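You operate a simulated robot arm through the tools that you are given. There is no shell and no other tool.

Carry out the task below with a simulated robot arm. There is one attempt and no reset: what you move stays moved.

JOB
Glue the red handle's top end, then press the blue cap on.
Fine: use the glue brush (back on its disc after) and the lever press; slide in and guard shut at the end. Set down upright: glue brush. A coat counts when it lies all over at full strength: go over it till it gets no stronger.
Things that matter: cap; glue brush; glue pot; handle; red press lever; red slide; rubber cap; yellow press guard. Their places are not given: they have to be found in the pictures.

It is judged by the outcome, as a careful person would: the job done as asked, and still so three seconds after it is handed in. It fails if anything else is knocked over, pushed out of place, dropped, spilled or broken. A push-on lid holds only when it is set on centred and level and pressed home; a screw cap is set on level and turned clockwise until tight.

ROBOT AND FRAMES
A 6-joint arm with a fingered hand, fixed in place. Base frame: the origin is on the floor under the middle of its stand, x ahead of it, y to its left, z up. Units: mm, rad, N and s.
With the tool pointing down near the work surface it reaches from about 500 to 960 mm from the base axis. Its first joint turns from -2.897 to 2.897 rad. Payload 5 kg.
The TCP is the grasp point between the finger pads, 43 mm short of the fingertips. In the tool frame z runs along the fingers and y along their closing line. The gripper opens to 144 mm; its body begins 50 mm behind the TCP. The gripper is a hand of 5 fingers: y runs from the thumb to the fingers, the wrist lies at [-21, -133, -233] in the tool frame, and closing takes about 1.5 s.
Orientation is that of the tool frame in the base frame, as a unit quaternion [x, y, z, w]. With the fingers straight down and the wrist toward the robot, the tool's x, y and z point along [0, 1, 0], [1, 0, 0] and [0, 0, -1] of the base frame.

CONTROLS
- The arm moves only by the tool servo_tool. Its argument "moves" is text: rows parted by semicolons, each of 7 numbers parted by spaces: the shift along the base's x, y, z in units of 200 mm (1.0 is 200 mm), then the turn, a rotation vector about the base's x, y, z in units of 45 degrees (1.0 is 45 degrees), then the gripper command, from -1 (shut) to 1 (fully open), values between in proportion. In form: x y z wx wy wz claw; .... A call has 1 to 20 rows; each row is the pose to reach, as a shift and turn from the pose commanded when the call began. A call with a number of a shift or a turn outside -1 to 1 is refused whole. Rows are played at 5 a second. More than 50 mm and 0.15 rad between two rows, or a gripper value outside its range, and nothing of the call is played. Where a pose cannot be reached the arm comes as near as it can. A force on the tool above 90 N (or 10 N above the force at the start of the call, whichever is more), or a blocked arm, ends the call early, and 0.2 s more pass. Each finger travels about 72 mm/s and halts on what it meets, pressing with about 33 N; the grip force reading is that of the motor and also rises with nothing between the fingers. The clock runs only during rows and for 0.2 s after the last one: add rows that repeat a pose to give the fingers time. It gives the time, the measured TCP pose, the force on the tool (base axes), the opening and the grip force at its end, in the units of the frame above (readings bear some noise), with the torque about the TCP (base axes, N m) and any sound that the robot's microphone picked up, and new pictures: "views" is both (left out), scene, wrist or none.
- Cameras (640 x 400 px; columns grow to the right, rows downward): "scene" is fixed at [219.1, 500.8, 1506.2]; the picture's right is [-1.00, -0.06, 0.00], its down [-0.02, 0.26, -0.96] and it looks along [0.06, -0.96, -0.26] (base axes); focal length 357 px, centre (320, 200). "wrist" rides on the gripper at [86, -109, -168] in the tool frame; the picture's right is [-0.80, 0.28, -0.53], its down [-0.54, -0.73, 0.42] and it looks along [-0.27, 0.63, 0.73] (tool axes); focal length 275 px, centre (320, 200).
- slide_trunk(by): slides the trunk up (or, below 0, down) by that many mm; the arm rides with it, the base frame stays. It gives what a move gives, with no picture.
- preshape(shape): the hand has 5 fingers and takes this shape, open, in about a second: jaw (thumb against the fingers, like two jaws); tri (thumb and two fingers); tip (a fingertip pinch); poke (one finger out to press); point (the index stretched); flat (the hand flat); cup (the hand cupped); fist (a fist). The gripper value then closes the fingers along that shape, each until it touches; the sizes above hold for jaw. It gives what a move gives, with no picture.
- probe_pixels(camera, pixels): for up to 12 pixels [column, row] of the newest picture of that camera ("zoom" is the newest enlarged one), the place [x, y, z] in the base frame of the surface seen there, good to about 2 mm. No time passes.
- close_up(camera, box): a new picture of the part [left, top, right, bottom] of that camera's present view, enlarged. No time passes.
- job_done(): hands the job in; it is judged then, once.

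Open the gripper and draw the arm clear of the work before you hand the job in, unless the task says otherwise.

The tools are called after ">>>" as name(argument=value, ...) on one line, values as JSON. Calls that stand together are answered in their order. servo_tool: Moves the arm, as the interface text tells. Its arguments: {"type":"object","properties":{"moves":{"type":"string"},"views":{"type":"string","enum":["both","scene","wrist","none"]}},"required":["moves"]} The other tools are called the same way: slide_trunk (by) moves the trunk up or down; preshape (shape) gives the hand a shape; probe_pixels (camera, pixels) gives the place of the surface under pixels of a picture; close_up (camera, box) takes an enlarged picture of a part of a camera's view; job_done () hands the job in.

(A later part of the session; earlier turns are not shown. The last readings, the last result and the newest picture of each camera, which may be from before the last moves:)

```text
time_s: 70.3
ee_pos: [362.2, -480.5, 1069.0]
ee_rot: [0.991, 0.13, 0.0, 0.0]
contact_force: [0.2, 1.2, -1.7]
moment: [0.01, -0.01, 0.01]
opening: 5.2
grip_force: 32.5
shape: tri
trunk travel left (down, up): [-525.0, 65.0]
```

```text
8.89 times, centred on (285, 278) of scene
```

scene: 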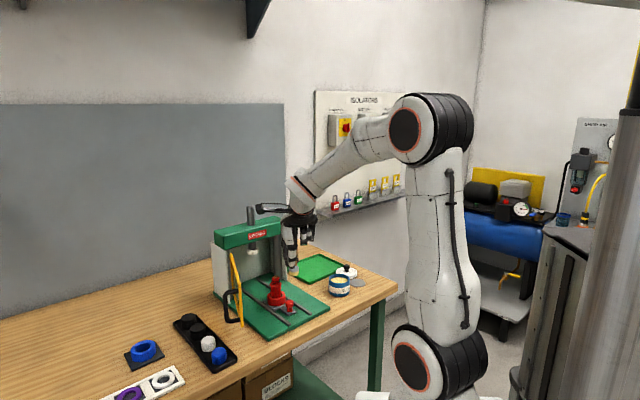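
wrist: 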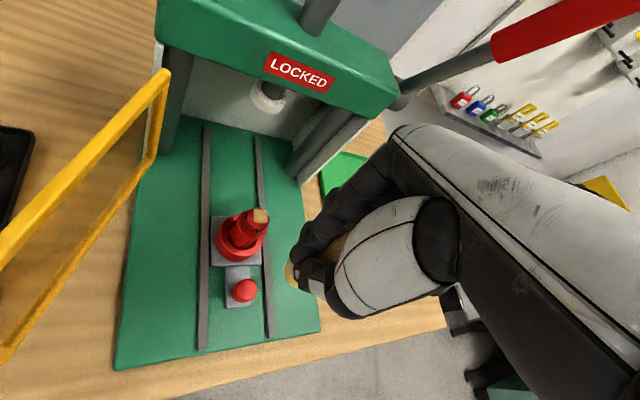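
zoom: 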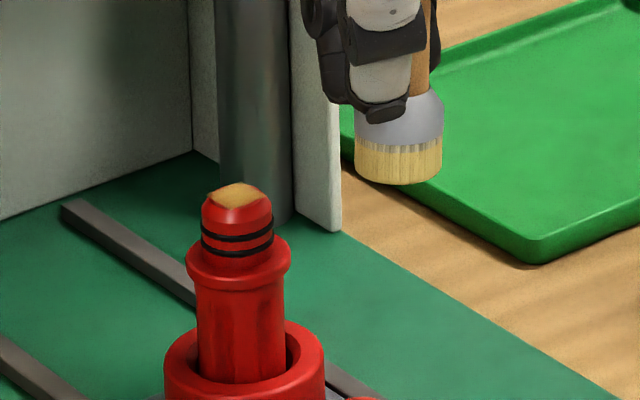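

The coat is now strongly yellow and even over its square patch. I repeat once more to see whether it still gets stronger.

>>> servo_tool(moves="0.155 -0.1 0 0 0 0 -1; 0.31 -0.2 -0.05 0 0 0 -1; 0.31 -0.2 -0.153 0 0 0 -1; 0.345 -0.165 -0.153 0 0 0 -1; 0.275 -0.235 -0.153 0 0 0 -1; 0.26 -0.2 -0.153 0 0 0 -1; 0.345 -0.165 -0.153 0 0 0 -1; 0.36 -0.2 -0.153 0 0 0 -1; 0.275 -0.165 -0.153 0 0 0 -1; 0.345 -0.235 -0.153 0 0 0 -1; 0.31 -0.25 -0.153 0 0 0 -1; 0.31 -0.15 -0.153 0 0 0 -1; 0.345 -0.165 -0.153 0 0 0 -1; 0.275 -0.235 -0.153 0 0 0 -1; 0.36 -0.2 -0.153 0 0 0 -1; 0.26 -0.2 -0.153 0 0 0 -1; 0.31 -0.2 -0.153 0 0 0 -1", views="none")

>>> servo_tool(moves="0.035 0.035 0 0 0 0 -1; -0.035 -0.035 0 0 0 0 -1; -0.05 0 0 0 0 0 -1; 0.035 0.035 0 0 0 0 -1; 0.05 0 0 0 0 0 -1; -0.035 0.035 0 0 0 0 -1; 0.035 -0.035 0 0 0 0 -1; 0 -0.05 0 0 0 0 -1; 0 0.05 0 0 0 0 -1; 0.035 0.035 0 0 0 0 -1; -0.035 -0.035 0 0 0 0 -1; 0.05 0 0 0 0 0 -1; -0.05 0 0 0 0 0 -1; 0.035 -0.035 0 0 0 0 -1; -0.035 0.035 0 0 0 0 -1; 0 0 0 0 0 0 -1; 0 0 0.12 0 0 0 -1; -0.155 0.1 0.155 0 0 0 -1; -0.31 0.2 0.155 0 0 0 -1; -0.31 0.2 0.155 0 0 0 -1", views="wrist")

>>> close_up(camera="wrist", box=[250, 204, 272, 226])

>>> close_up(camera="scene", box=[265, 255, 305, 300])

```text
time_s: 73.9
ee_pos: [424.7, -520.2, 1039.7]
ee_rot: [0.992, 0.129, 0.0, 0.0]
contact_force: [-0.9, 0.3, 4.9]
moment: [-0.07, -0.06, -0.01]
opening: 5.5
grip_force: 33.3
shape: tri
trunk travel left (down, up): [-525.0, 65.0]
```

```text
time_s: 78.1
ee_pos: [363.2, -478.7, 1068.9]
ee_rot: [0.991, 0.13, -0.001, 0.001]
contact_force: [-0.1, 0.7, -1.3]
moment: [-0.05, -0.03, -0.01]
opening: 5.3
grip_force: 32.9
shape: tri
trunk travel left (down, up): [-525.0, 65.0]
```

wrist: 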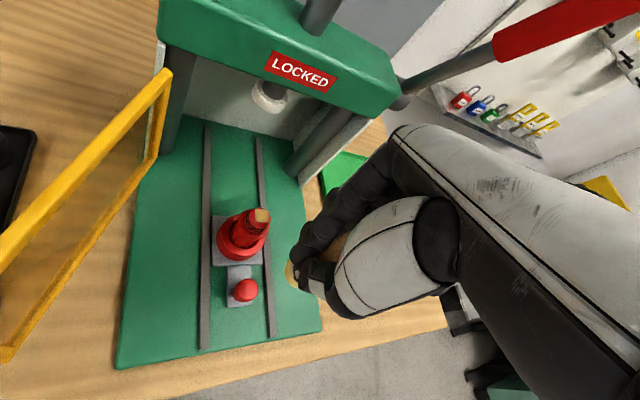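

```text
16.00 times, centred on (261, 215) of wrist
```

zoom: 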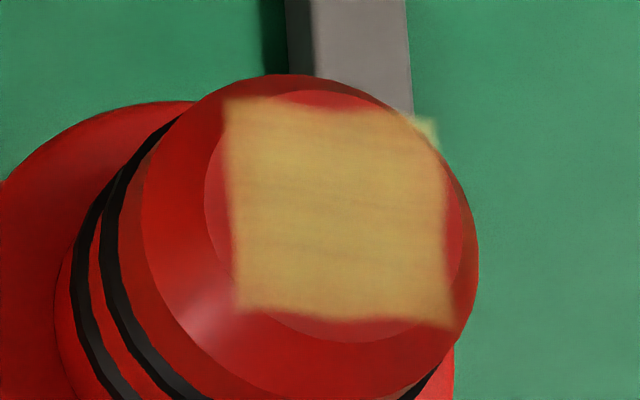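

```text
8.89 times, centred on (285, 278) of scene
```

zoom: 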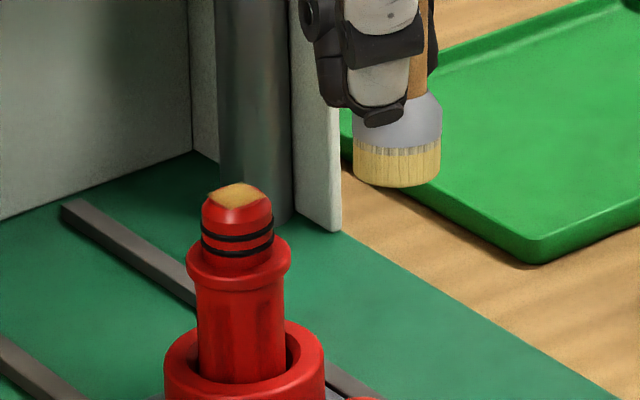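

Nearly unchanged now. To tell saturation from an empty brush, I recharge once more at the pot and make one final pass.

>>> servo_tool(moves="-0.15 0 0 0 0 0 -1; -0.35 -0.05 0 0 0 0 -1; -0.53 -0.15 0 0 0 0 -1; -0.66 -0.3 0 0 0 0 -1; -0.7 -0.5 0 0 0 0 -1; -0.7 -0.7 0 0 0 0 -1; -0.7 -0.767 0 0 0 0 -1; -0.7 -0.767 -0.2 0 0 0 -1; -0.7 -0.767 -0.36 0 0 0 -1; -0.7 -0.767 -0.45 0 0 0 -1; -0.7 -0.767 -0.5 0 0 0 -1; -0.7 -0.767 -0.515 0 0 0 -1; -0.68 -0.767 -0.515 0 0 0 -1; -0.7 -0.747 -0.515 0 0 0 -1; -0.72 -0.767 -0.515 0 0 0 -1; -0.7 -0.767 -0.515 0 0 0 -1; -0.7 -0.767 -0.4 0 0 0 -1; -0.7 -0.767 -0.2 0 0 0 -1; -0.7 -0.767 0 0 0 0 -1; -0.7 -0.767 0 0 0 0 -1", views="scene")

>>> close_up(camera="scene", box=[330, 240, 350, 265])

>>> probe_pixels(camera="zoom", pixels=[[318, 250], [252, 230], [380, 228], [318, 225]])

```text
time_s: 82.3
ee_pos: [222.2, -632.2, 1068.4]
ee_rot: [0.992, 0.129, -0.001, 0.0]
contact_force: [-0.7, 0.6, -0.3]
moment: [0.0, 0.02, -0.02]
opening: 5.4
grip_force: 33.4
shape: tri
trunk travel left (down, up): [-525.0, 65.0]
```

scene: 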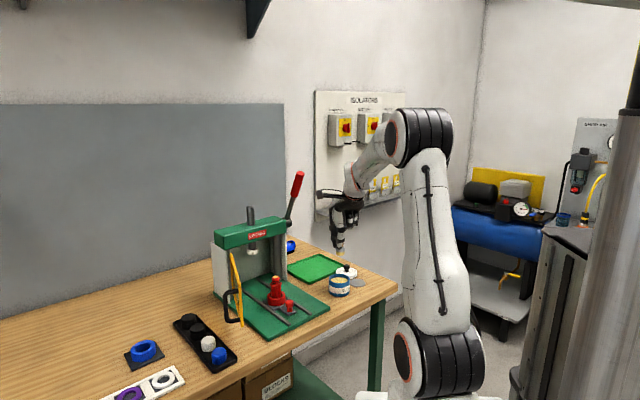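

```text
16.00 times, centred on (340, 252) of scene
```

zoom: 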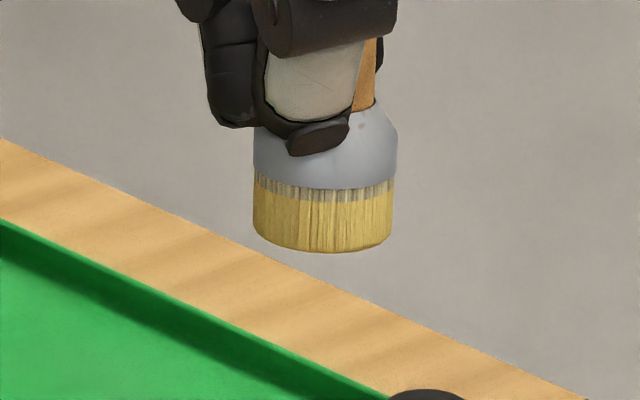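

```text
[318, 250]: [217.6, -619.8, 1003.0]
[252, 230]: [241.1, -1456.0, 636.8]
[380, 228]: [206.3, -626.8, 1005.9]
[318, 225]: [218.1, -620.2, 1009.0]
```

The brush is freshly loaded (offset now about -66 in z). I return to the handle and make the confirming pass, 1.5 mm lower.

>>> servo_tool(moves="0 0.2 0 0 0 0 -1; 0.02 0.4 0 0 0 0 -1; 0.1 0.55 0 0 0 0 -1; 0.3 0.65 0 0 0 0 -1; 0.5 0.7 0 0 0 0 -1; 0.7 0.7 0 0 0 0 -1; 0.88 0.62 0 0 0 0 -1; 1 0.57 0 0 0 0 -1; 1 0.57 -0.08 0 0 0 -1; 1 0.57 -0.08 0 0 0 -1", views="scene")

>>> servo_tool(moves="0.01 0 -0.05 0 0 0 -1; 0.01 0 -0.08 0 0 0 -1; 0.045 0.035 -0.08 0 0 0 -1; -0.025 -0.035 -0.08 0 0 0 -1; -0.04 0 -0.08 0 0 0 -1; 0.045 0.035 -0.08 0 0 0 -1; 0.06 0 -0.08 0 0 0 -1; -0.025 0.035 -0.08 0 0 0 -1; 0.045 -0.035 -0.08 0 0 0 -1; 0.01 -0.05 -0.08 0 0 0 -1; 0.01 0.05 -0.08 0 0 0 -1; 0.045 0.035 -0.08 0 0 0 -1; -0.025 -0.035 -0.08 0 0 0 -1; 0.06 0 -0.08 0 0 0 -1; -0.04 0 -0.08 0 0 0 -1; 0.045 -0.035 -0.08 0 0 0 -1; -0.025 0.035 -0.08 0 0 0 -1; 0.01 0 -0.08 0 0 0 -1", views="none")

>>> servo_tool(moves="0.035 0.035 0 0 0 0 -1; -0.035 -0.035 0 0 0 0 -1; -0.05 0 0 0 0 0 -1; 0.035 0.035 0 0 0 0 -1; 0.05 0 0 0 0 0 -1; -0.035 0.035 0 0 0 0 -1; 0.035 -0.035 0 0 0 0 -1; 0 -0.05 0 0 0 0 -1; 0 0.05 0 0 0 0 -1; 0.035 0.035 0 0 0 0 -1; -0.035 -0.035 0 0 0 0 -1; 0.05 0 0 0 0 0 -1; -0.05 0 0 0 0 0 -1; 0.035 -0.035 0 0 0 0 -1; -0.035 0.035 0 0 0 0 -1; 0 0 0 0 0 0 -1; 0 0 0.12 0 0 0 -1; -0.155 0.1 0.16 0 0 0 -1; -0.31 0.2 0.16 0 0 0 -1; -0.31 0.2 0.16 0 0 0 -1", views="wrist")

>>> close_up(camera="wrist", box=[250, 204, 272, 226])

>>> close_up(camera="scene", box=[265, 255, 305, 300])

```text
time_s: 84.5
ee_pos: [423.8, -519.6, 1053.2]
ee_rot: [0.992, 0.129, 0.0, -0.001]
contact_force: [0.6, 0.1, -0.9]
moment: [0.0, -0.05, -0.03]
opening: 5.4
grip_force: 33.9
shape: tri
trunk travel left (down, up): [-525.0, 65.0]
```

scene: 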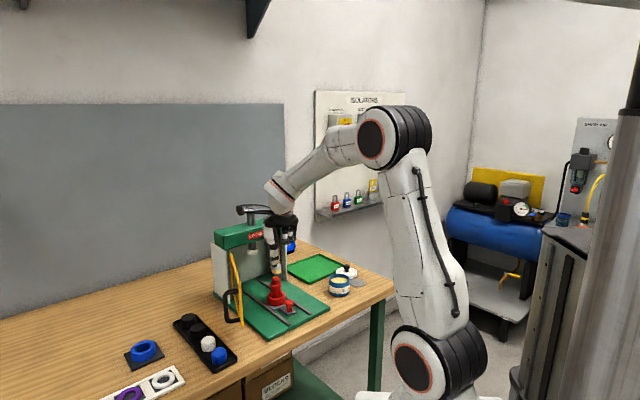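

```text
time_s: 88.3
ee_pos: [423.5, -518.8, 1038.2]
ee_rot: [0.992, 0.129, 0.0, 0.001]
contact_force: [-0.2, 1.0, 9.9]
moment: [-0.11, -0.01, -0.01]
opening: 5.9
grip_force: 33.1
shape: tri
trunk travel left (down, up): [-525.0, 65.0]
```

```text
time_s: 92.5
ee_pos: [364.6, -480.9, 1069.9]
ee_rot: [0.992, 0.129, -0.001, 0.0]
contact_force: [0.5, -0.5, -0.1]
moment: [0.03, 0.01, -0.01]
opening: 5.7
grip_force: 33.0
shape: tri
trunk travel left (down, up): [-525.0, 65.0]
```

wrist: 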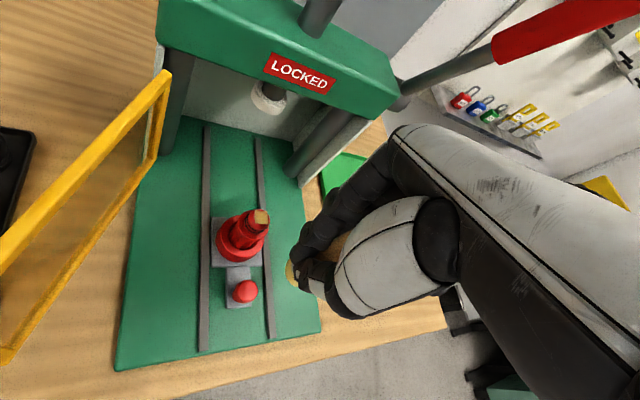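

```text
16.00 times, centred on (261, 215) of wrist
```

zoom: 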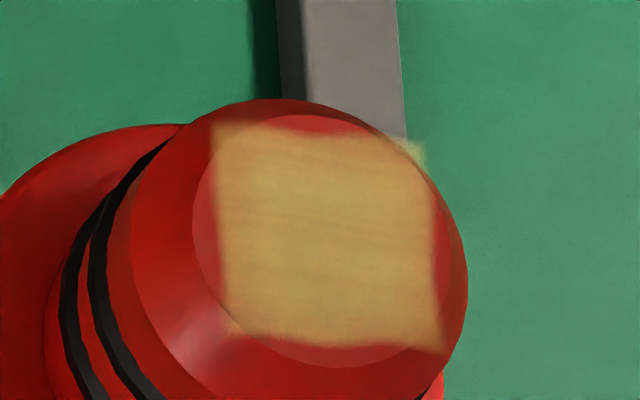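

```text
8.89 times, centred on (285, 278) of scene
```

zoom: 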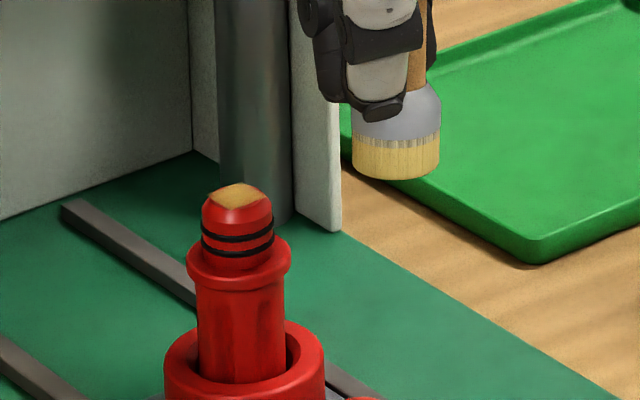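

The color is unchanged after the recharge, so the coat is at full strength. Now I bring the brush back toward its disc, first over the pot area at height.

>>> servo_tool(moves="-0.15 0 0 0 0 0 -1; -0.35 -0.05 0 0 0 0 -1; -0.53 -0.15 0 0 0 0 -1; -0.66 -0.3 0 0 0 0 -1; -0.7 -0.5 0 0 0 0 -1; -0.75 -0.7 0 0 0 0 -1; -0.85 -0.85 0 0 0 0 -1; -0.95 -0.95 0 0 0 0 -1; -0.95 -0.95 0 0 0 0 -1", views="both")

>>> close_up(camera="scene", box=[335, 240, 375, 290])

```text
time_s: 94.5
ee_pos: [173.4, -670.3, 1070.0]
ee_rot: [0.992, 0.129, 0.0, 0.0]
contact_force: [-0.1, -0.6, -0.1]
moment: [0.02, -0.04, 0.0]
opening: 5.6
grip_force: 33.3
shape: tri
trunk travel left (down, up): [-525.0, 65.0]
```

scene: 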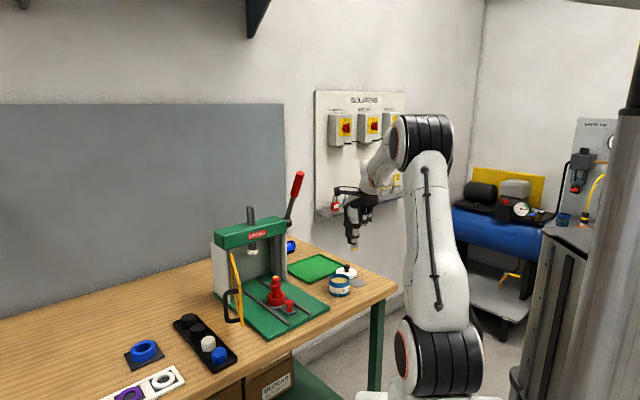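
wrist: 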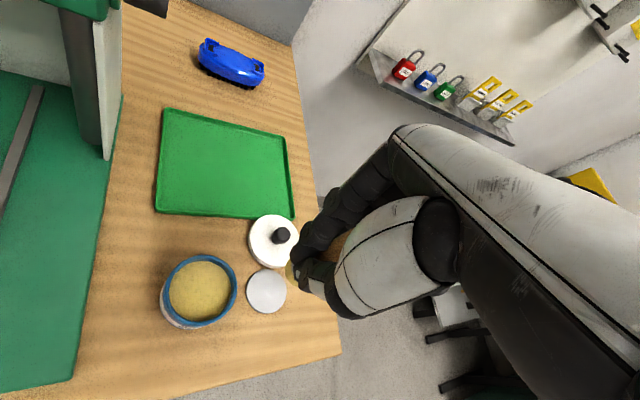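

```text
8.00 times, centred on (355, 265) of scene
```

zoom: 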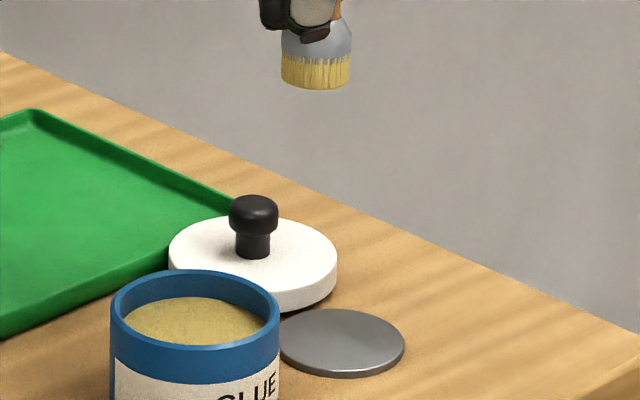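

I probe the empty disc and the bristle end for the setting-down position.

>>> probe_pixels(camera="zoom", pixels=[[343, 338], [282, 338], [403, 338], [343, 310], [343, 368], [316, 86], [284, 75], [349, 75], [316, 70]])

>>> probe_pixels(camera="wrist", pixels=[[267, 291], [248, 292], [285, 290], [265, 271], [268, 312], [281, 235]])

>>> close_up(camera="scene", box=[340, 230, 370, 260])

```text
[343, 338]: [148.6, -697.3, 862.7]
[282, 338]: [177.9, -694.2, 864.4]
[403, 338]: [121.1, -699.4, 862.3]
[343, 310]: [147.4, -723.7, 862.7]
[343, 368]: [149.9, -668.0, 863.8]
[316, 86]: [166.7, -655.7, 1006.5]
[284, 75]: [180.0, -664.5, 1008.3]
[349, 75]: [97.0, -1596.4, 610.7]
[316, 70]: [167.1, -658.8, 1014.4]
```

```text
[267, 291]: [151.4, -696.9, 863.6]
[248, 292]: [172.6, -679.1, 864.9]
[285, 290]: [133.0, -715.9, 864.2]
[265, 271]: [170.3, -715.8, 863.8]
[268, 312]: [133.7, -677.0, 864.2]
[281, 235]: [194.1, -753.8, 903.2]
```

```text
13.33 times, centred on (355, 245) of scene
```

zoom: 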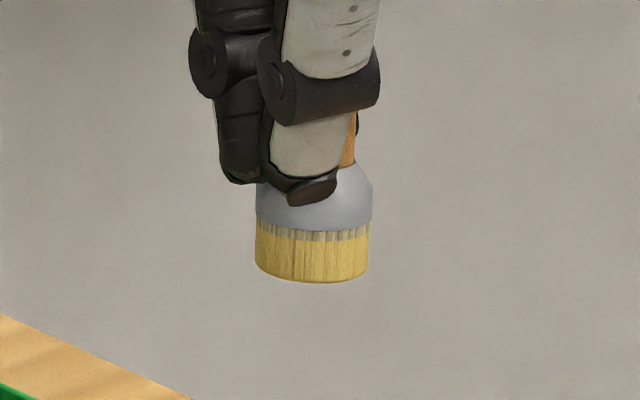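

Disc centre is (149.5,-696.5), top z≈863.5; bristle offset (-6.4,+1.3,-65). I move over and go down to about 4 mm above the disc.

>>> servo_tool(moves="-0.085 -0.1325 0 0 0 0 -1; -0.085 -0.1325 -0.2 0 0 0 -1; -0.085 -0.1325 -0.4 0 0 0 -1; -0.085 -0.1325 -0.55 0 0 0 -1; -0.085 -0.1325 -0.65 0 0 0 -1; -0.085 -0.1325 -0.685 0 0 0 -1; -0.085 -0.1325 -0.685 0 0 0 -1", views="both")

>>> close_up(camera="scene", box=[340, 245, 380, 295])

>>> close_up(camera="wrist", box=[240, 170, 400, 340])

```text
time_s: 96.1
ee_pos: [155.3, -696.6, 932.1]
ee_rot: [0.992, 0.129, 0.0, 0.001]
contact_force: [0.1, 0.3, 2.8]
moment: [-0.02, 0.03, 0.02]
opening: 5.9
grip_force: 32.8
shape: tri
trunk travel left (down, up): [-525.0, 65.0]
```

scene: 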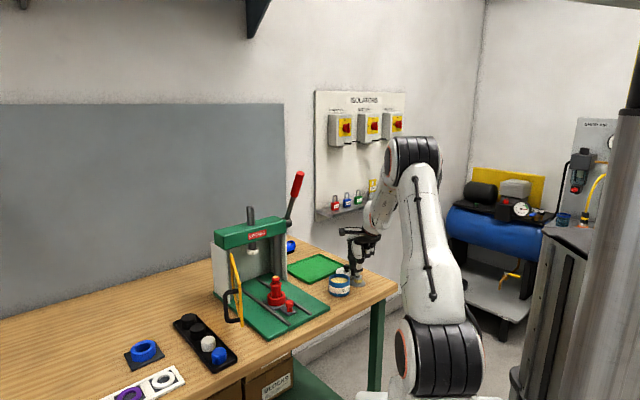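
wrist: 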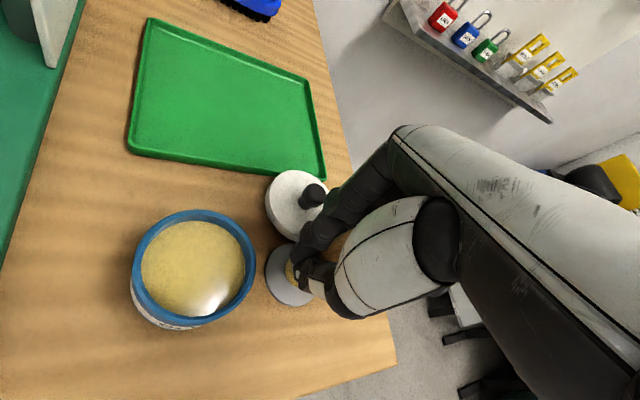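

```text
8.00 times, centred on (360, 270) of scene
```

zoom: 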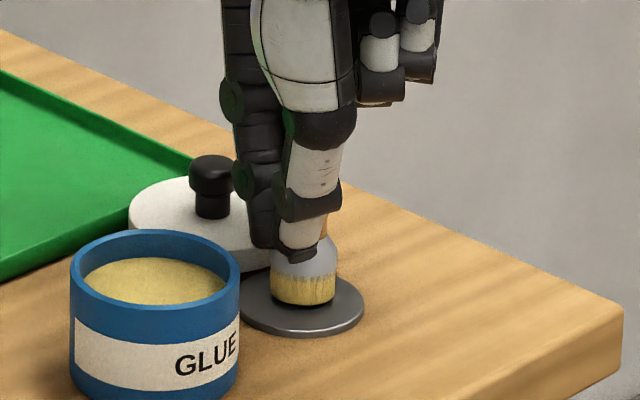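

```text
2.35 times, centred on (320, 255) of wrist
```

zoom: 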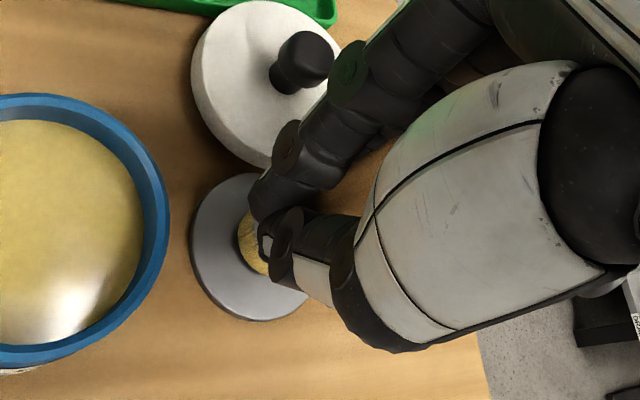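

Force 2.8 N upward: the bristles rest on the disc, centred (col 303). I open the fingers gently to about 32 mm (not wider, the lid knob is close).

>>> servo_tool(moves="0 0 0 0 0 0 -0.95; 0 0 0 0 0 0 -0.9; 0 0 0 0 0 0 -0.85; 0 0 0 0 0 0 -0.8; 0 0 0 0 0 0 -0.75; 0 0 0 0 0 0 -0.7; 0 0 0 0 0 0 -0.65; 0 0 0 0 0 0 -0.6; 0 0 0 0 0 0 -0.6; 0 0 0 0 0 0 -0.6", views="both")

>>> close_up(camera="scene", box=[340, 245, 380, 295])

>>> close_up(camera="wrist", box=[240, 170, 400, 340])

```text
time_s: 98.3
ee_pos: [157.0, -695.7, 932.5]
ee_rot: [0.992, 0.13, 0.0, 0.0]
contact_force: [0.8, -0.3, -1.2]
moment: [0.0, -0.02, 0.01]
opening: 28.4
grip_force: 0.1
shape: tri
trunk travel left (down, up): [-525.0, 65.0]
```

scene: 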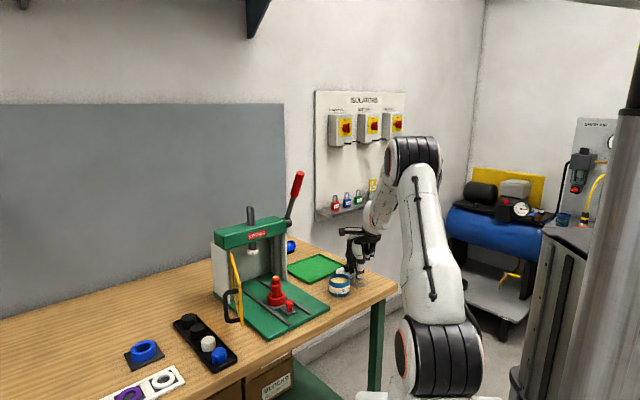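
wrist: 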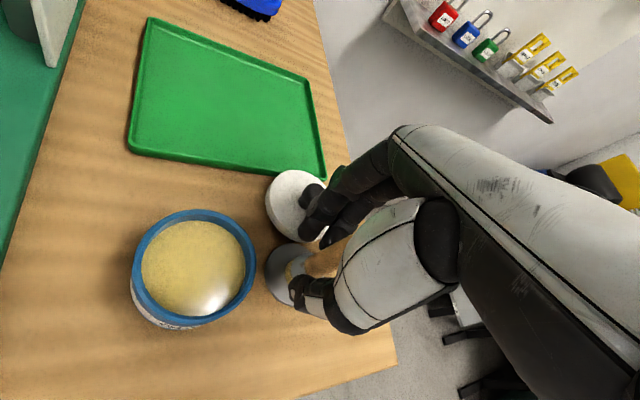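

```text
8.00 times, centred on (360, 270) of scene
```

zoom: 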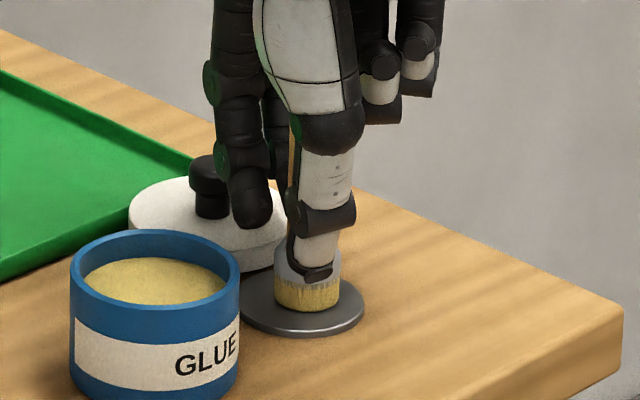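

```text
2.35 times, centred on (320, 255) of wrist
```

zoom: 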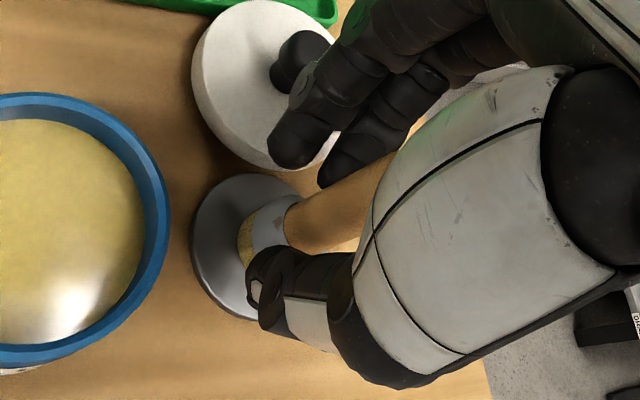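

The brush stands on its disc between open fingers. I open a touch more and raise straight up.

>>> servo_tool(moves="0 0 0 0 0 0 -0.52; 0 0 0.03 0 0 0 -0.52; 0 0 0.1 0 0 0 -0.52; 0 0 0.2 0 0 0 -0.52; 0 0 0.4 0 0 0 -0.52; 0 0 0.6 0 0 0 -0.4; 0 0 0.8 0 0 0 -0.2; 0 0 0.8 0 0 0 -0.2", views="both")

>>> close_up(camera="scene", box=[330, 245, 380, 305])

```text
time_s: 100.1
ee_pos: [156.6, -695.9, 1092.8]
ee_rot: [0.992, 0.13, 0.0, 0.0]
contact_force: [0.2, 0.0, -0.3]
moment: [-0.02, 0.03, 0.01]
opening: 57.2
grip_force: 0.0
shape: tri
trunk travel left (down, up): [-525.0, 65.0]
```

scene: 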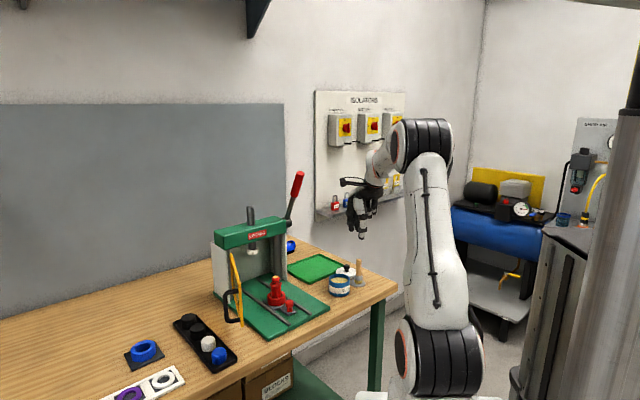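
wrist: 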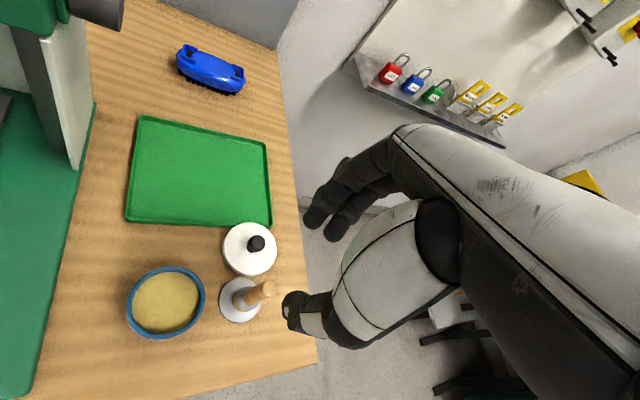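

```text
6.67 times, centred on (355, 275) of scene
```

zoom: 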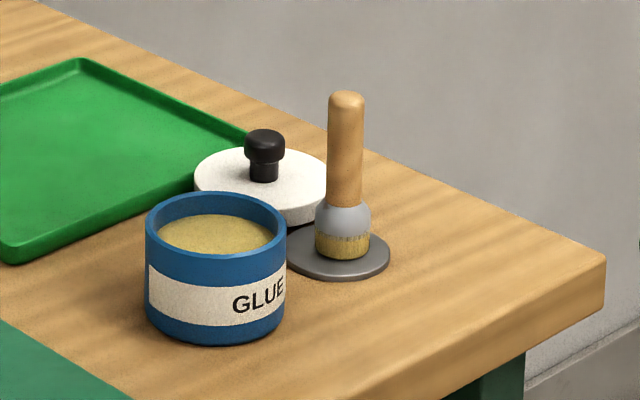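

The brush stands upright on its disc. Next, the guard's black handle overhangs the cap tray, so I will first swing the guard partly closed (parallel to the slide). I move away, turning the hand toward the guard side.

>>> servo_tool(moves="0.083 0.158 0.05 0 0 0.1 -0.2; 0.166 0.316 0.1 0 0 0.2 -0.2; 0.25 0.474 0.15 0 0 0.3 -0.2; 0.333 0.632 0.2 0 0 0.4 -0.2; 0.416 0.79 0.25 0 0 0.5 -0.2; 0.5 0.95 0.3 0 0 0.55 -0.2; 0.5 0.95 0.3 0 0 0.55 -0.2", views="none")

>>> preshape(shape="poke")

>>> servo_tool(moves="0 0 0 0 0 0 1; 0 0 0 0 0 0 1", views="both")

>>> close_up(camera="scene", box=[270, 150, 390, 270])

```text
time_s: 101.7
ee_pos: [255.6, -505.6, 1152.9]
ee_rot: [0.941, 0.339, 0.0, 0.0]
contact_force: [0.6, -1.1, -0.8]
moment: [-0.04, -0.01, -0.01]
opening: 57.4
grip_force: 0.1
shape: tri
trunk travel left (down, up): [-525.0, 65.0]
```

```text
time_s: 102.6
ee_pos: [256.0, -505.9, 1153.4]
ee_rot: [0.941, 0.338, 0.0, 0.0]
contact_force: [-0.3, -0.1, 0.6]
moment: [0.02, -0.03, 0.0]
opening: 0.0
grip_force: 0.1
shape: poke
trunk travel left (down, up): [-525.0, 65.0]
```

```text
time_s: 103.2
ee_pos: [256.3, -506.5, 1152.8]
ee_rot: [0.941, 0.338, 0.0, 0.001]
contact_force: [0.2, -0.5, 0.5]
moment: [-0.01, -0.03, -0.01]
opening: 0.2
grip_force: 0.0
shape: poke
trunk travel left (down, up): [-525.0, 65.0]
```

scene: 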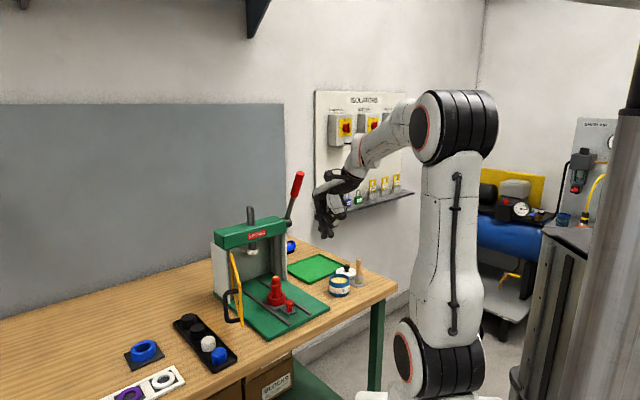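
wrist: 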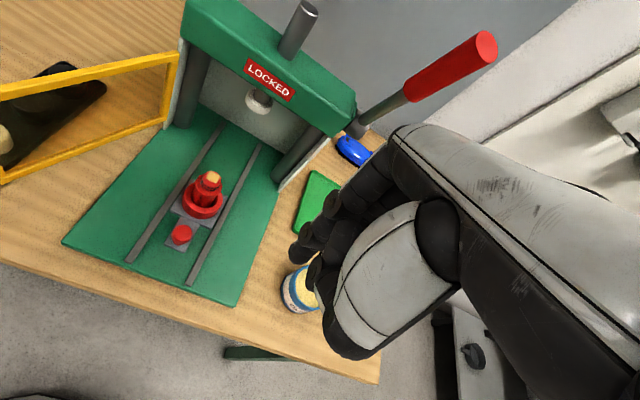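

```text
3.33 times, centred on (330, 210) of scene
```

zoom: 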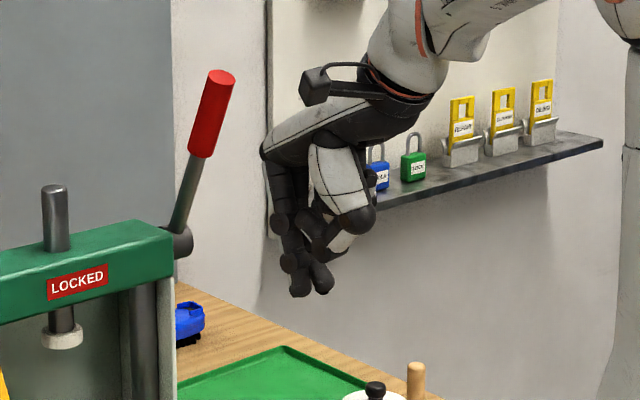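

The poke shape gives a compact, low cluster. I probe its tips to know where the poking finger ends.

>>> probe_pixels(camera="zoom", pixels=[[322, 286], [300, 290], [318, 270], [290, 262], [345, 245], [355, 220]])

>>> close_up(camera="wrist", box=[270, 150, 410, 350])

>>> probe_pixels(camera="wrist", pixels=[[297, 250], [307, 240], [314, 270], [325, 295], [345, 345], [330, 205]])

```text
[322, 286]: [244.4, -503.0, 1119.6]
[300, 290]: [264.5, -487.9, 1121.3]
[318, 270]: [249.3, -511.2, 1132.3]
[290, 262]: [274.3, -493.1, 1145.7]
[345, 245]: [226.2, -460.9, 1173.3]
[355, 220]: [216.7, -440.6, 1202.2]
```

```text
2.00 times, centred on (340, 250) of wrist
```

zoom: 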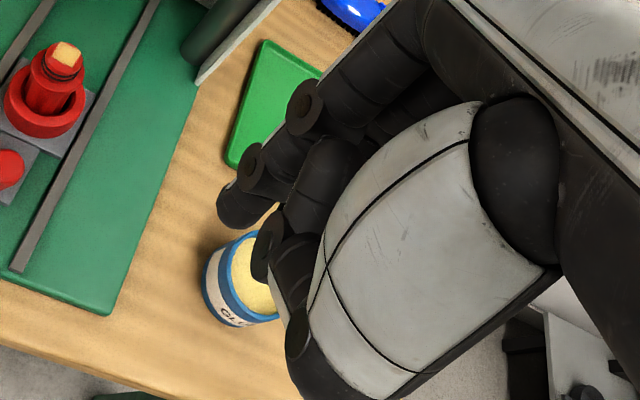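

```text
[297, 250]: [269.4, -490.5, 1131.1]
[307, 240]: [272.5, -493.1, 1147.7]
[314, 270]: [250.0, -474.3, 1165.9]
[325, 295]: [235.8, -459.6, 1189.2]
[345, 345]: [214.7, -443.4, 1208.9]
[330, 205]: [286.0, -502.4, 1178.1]
```

The poke tips reach about 37 mm below the TCP. I carry the hand high over to the outer side of the guard, then will lower so that only the tips reach below the guard's top edge (z≈1058).

>>> servo_tool(moves="0.19 0.13 0.04 0 0 0 1; 0.38 0.26 0.08 0 0 0 1; 0.57 0.39 0.12 0 0 0 1; 0.76 0.52 0.15 0 0 0 1; 0.95 0.65 0.15 0 0 0 1; 0.95 0.65 0.15 0 0 0 1", views="none")

>>> servo_tool(moves="0.2 0.14 0 0 0 0 1; 0.4 0.28 0 0 0 0 1; 0.59 0.42 0 0 0 0 1; 0.59 0.42 -0.2 0 0 0 1; 0.59 0.42 -0.4 0 0 0 1; 0.59 0.42 -0.4 0 0 0 1", views="both")

>>> close_up(camera="scene", box=[160, 200, 300, 350])

```text
time_s: 104.6
ee_pos: [445.9, -375.9, 1182.4]
ee_rot: [0.941, 0.339, 0.0, 0.0]
contact_force: [0.3, 0.4, 0.0]
moment: [0.0, 0.01, 0.0]
opening: 0.1
grip_force: 0.1
shape: poke
trunk travel left (down, up): [-525.0, 65.0]
```

```text
time_s: 106.0
ee_pos: [563.3, -291.3, 1102.3]
ee_rot: [0.941, 0.339, 0.0, 0.0]
contact_force: [1.0, 0.1, 0.7]
moment: [0.01, 0.0, -0.03]
opening: 0.0
grip_force: 0.0
shape: poke
trunk travel left (down, up): [-525.0, 65.0]
```

scene: 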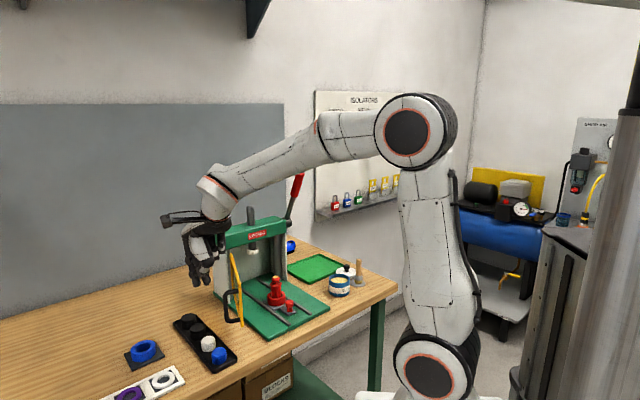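
wrist: 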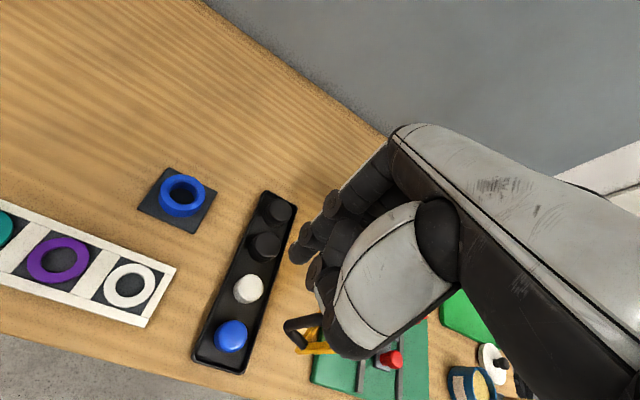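

```text
2.67 times, centred on (230, 275) of scene
```

zoom: 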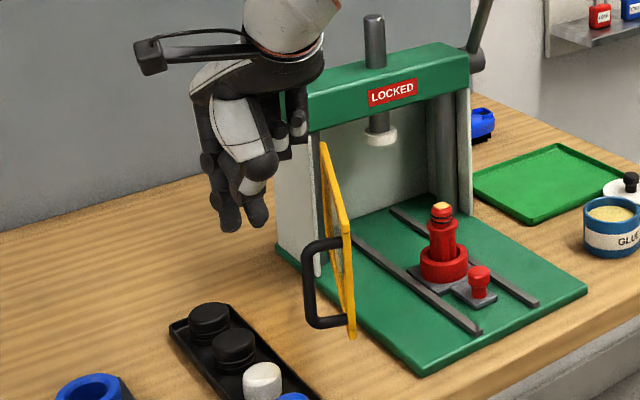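

The hand is outside the guard, clear of the press. I lower to TCP z≈1045 (tips ≈1008) and push the guard along its arc in small steps.

>>> servo_tool(moves="0 0 -0.15 0 0 0 1; 0 0 -0.285 0 0 0 1; -0.08 -0.03 -0.285 0 0 0 1; -0.16 -0.06 -0.285 0 0 0 1; -0.24 -0.09 -0.285 0 0 0 1; -0.24 -0.09 -0.285 0 0 0 1", views="both")

>>> close_up(camera="scene", box=[160, 200, 300, 350])

```text
time_s: 107.4
ee_pos: [515.9, -310.5, 1045.1]
ee_rot: [0.941, 0.339, -0.001, 0.0]
contact_force: [-1.3, 1.9, 0.6]
moment: [0.02, -0.05, 0.02]
opening: 0.0
grip_force: 0.0
shape: poke
trunk travel left (down, up): [-525.0, 65.0]
```

scene: 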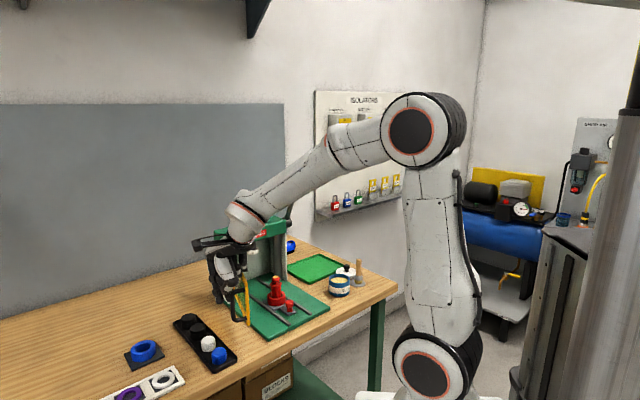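
wrist: 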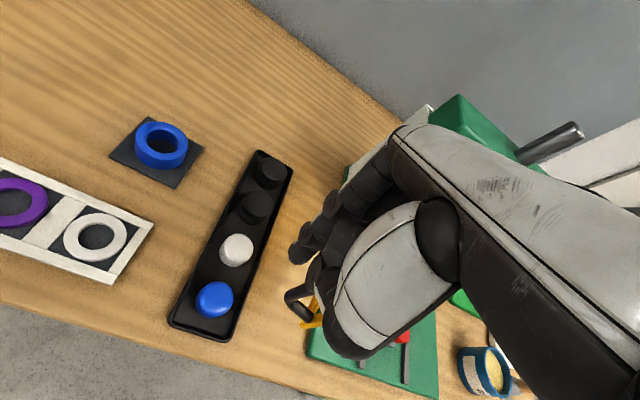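

```text
2.67 times, centred on (230, 275) of scene
```

zoom: 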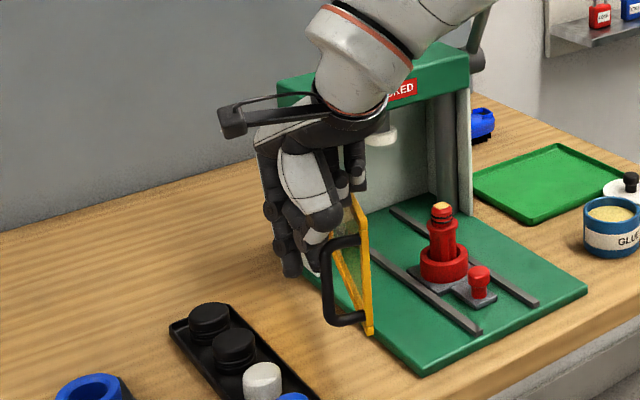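

The guard is swinging freely with little force. I continue pushing along the arc about 60 mm more.

>>> servo_tool(moves="-0.08 -0.04 0 0 0 0 1; -0.16 -0.09 0 0 0 0 1; -0.23 -0.14 0 0 0 0 1; -0.3 -0.2 0 0 0 0 1; -0.3 -0.2 0 0 0 0 1", views="both")

>>> close_up(camera="scene", box=[160, 200, 300, 350])

```text
time_s: 108.6
ee_pos: [454.8, -350.9, 1046.0]
ee_rot: [0.941, 0.34, 0.0, 0.0]
contact_force: [-0.4, -0.9, -0.2]
moment: [0.01, 0.02, 0.02]
opening: 0.1
grip_force: 0.1
shape: poke
trunk travel left (down, up): [-525.0, 65.0]
```

scene: 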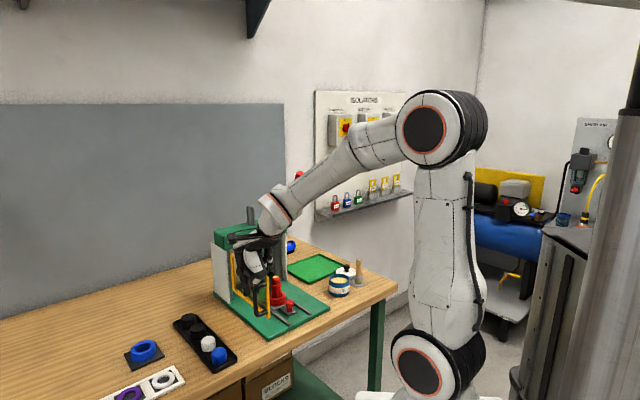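
wrist: 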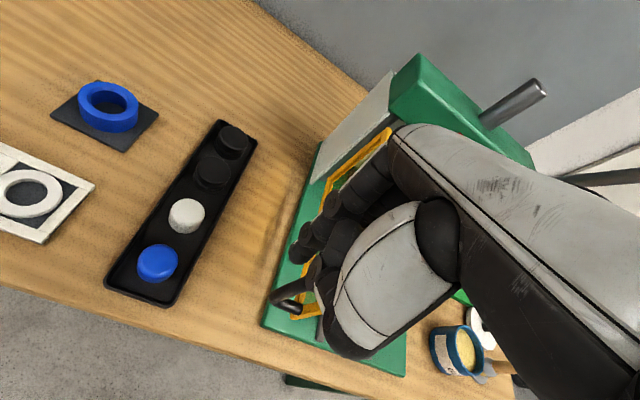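

```text
2.67 times, centred on (230, 275) of scene
```

zoom: 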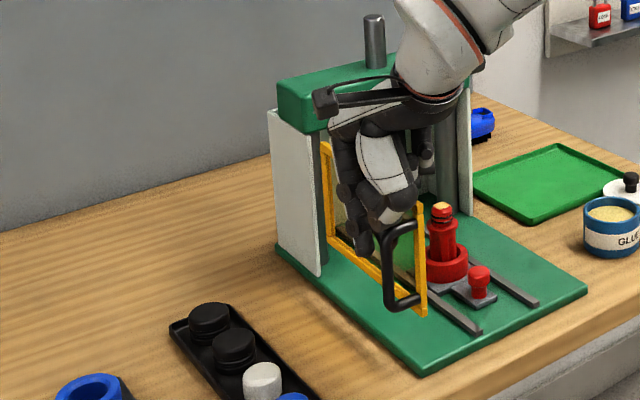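

The guard has swung well over, perhaps near 140°. I back the hand off and up, then measure the guard.

>>> servo_tool(moves="0.12 0.1 0 0 0 0 1; 0.24 0.2 0.05 0 0 0 1; 0.35 0.3 0.25 0 0 0 1; 0.4 0.4 0.45 0 0 0 1; 0.4 0.45 0.6 0 0 0 1; 0.4 0.45 0.6 0 0 0 1", views="both")

>>> close_up(camera="scene", box=[200, 220, 320, 350])

```text
time_s: 110.0
ee_pos: [534.6, -260.6, 1166.8]
ee_rot: [0.941, 0.339, 0.001, 0.0]
contact_force: [0.0, 0.6, -0.8]
moment: [0.03, 0.0, -0.02]
opening: 0.0
grip_force: 0.1
shape: poke
trunk travel left (down, up): [-525.0, 65.0]
```

scene: 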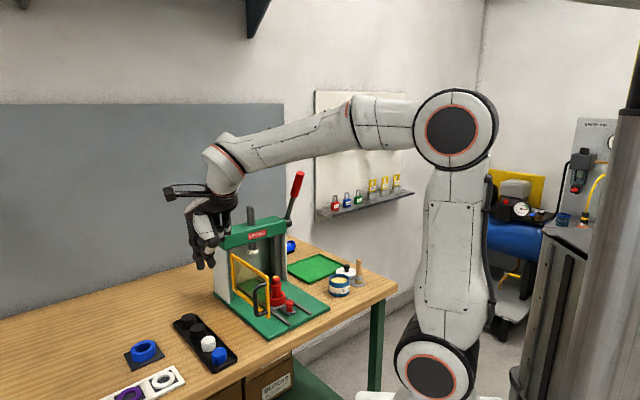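
wrist: 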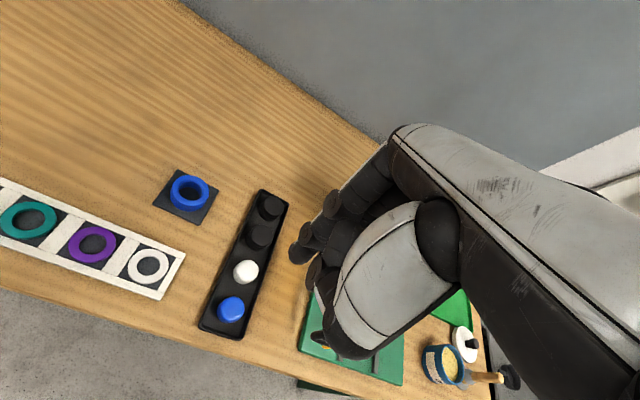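

```text
3.08 times, centred on (260, 285) of scene
```

zoom: 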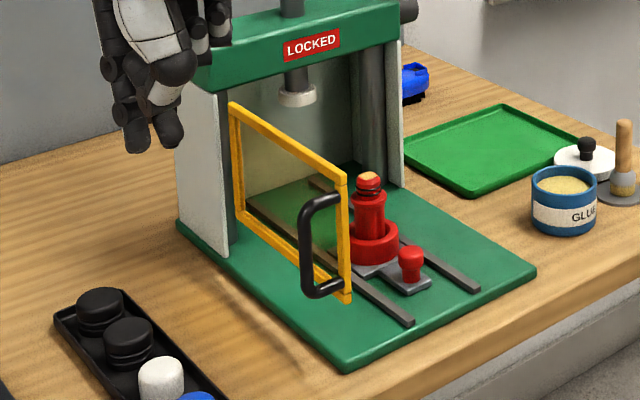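

I probe the guard's new position.

>>> probe_pixels(camera="zoom", pixels=[[344, 180], [346, 297], [233, 108], [238, 215], [303, 215], [306, 270], [318, 292], [368, 178], [297, 172], [322, 200]])

>>> close_up(camera="wrist", box=[180, 180, 340, 350])

```text
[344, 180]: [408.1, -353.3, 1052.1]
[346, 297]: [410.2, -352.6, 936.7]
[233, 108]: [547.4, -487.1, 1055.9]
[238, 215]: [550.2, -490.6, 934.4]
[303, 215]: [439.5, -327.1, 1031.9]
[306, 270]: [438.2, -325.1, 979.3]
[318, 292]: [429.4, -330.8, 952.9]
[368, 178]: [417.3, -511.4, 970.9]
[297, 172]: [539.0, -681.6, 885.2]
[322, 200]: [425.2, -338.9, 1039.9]
```

```text
2.35 times, centred on (260, 265) of wrist
```

zoom: 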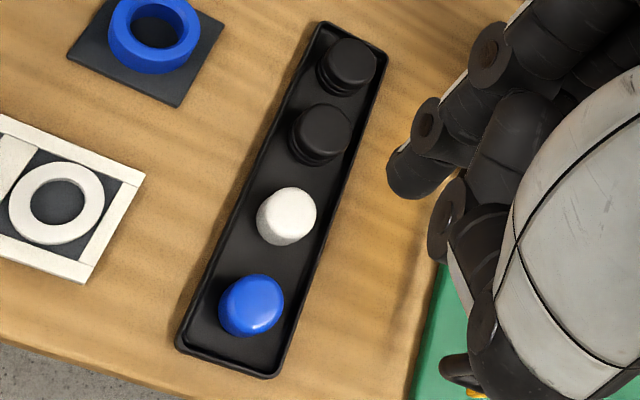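

The guard now stands at 135.8°, parallel to the slide and ~100 mm clear of the cap. I probe the blue cap precisely from this view.

>>> probe_pixels(camera="zoom", pixels=[[255, 300], [222, 305], [284, 305], [255, 276], [252, 333], [232, 325], [275, 290], [230, 285], [287, 215], [250, 365], [300, 340]])

>>> close_up(camera="scene", box=[195, 325, 245, 375])

>>> probe_pixels(camera="zoom", pixels=[[310, 180], [270, 190], [350, 185], [310, 160], [310, 245], [265, 210], [352, 215], [310, 205], [290, 170], [330, 170]])

```text
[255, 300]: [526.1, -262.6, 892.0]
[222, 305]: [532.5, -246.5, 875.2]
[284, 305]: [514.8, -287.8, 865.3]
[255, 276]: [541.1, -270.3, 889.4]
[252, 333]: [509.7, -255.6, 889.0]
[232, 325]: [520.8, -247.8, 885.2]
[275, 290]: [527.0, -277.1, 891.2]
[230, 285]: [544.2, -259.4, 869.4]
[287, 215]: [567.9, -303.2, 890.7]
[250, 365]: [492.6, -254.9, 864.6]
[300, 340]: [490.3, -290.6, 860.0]
```

```text
8.00 times, centred on (220, 350) of scene
```

zoom: 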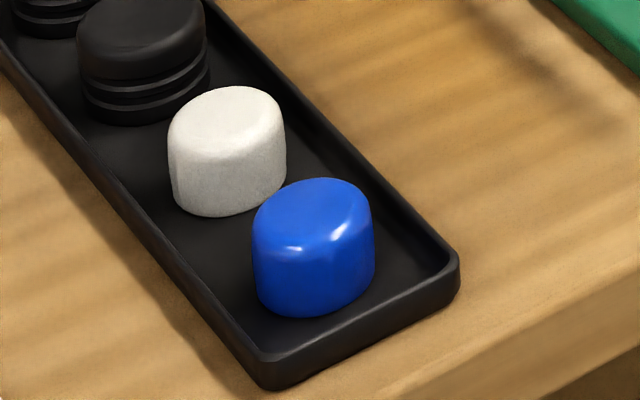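

```text
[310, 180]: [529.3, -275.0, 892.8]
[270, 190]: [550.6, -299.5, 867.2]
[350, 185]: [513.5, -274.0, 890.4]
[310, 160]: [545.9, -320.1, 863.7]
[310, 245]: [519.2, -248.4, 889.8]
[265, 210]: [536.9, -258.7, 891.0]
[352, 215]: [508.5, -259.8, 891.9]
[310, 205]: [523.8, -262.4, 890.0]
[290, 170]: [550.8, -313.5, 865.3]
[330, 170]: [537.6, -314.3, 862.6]
```

Cap centre ≈(524,-262.5), r≈16.5, top z≈891. Thumb must pass above the tray rim, so I probe the rim heights and tray edges.

>>> probe_pixels(camera="zoom", pixels=[[452, 262], [430, 240], [400, 215], [380, 190], [270, 360], [350, 330], [400, 300], [240, 325], [200, 275], [390, 250], [330, 325], [445, 275]])

```text
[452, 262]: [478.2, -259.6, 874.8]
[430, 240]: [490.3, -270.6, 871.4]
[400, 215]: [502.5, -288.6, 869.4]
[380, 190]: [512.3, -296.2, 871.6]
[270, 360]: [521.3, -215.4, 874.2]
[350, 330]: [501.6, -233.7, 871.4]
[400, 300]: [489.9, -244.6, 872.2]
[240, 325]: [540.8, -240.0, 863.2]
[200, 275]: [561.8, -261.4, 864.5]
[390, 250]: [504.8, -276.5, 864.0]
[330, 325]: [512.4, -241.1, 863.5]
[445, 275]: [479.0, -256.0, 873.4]
```

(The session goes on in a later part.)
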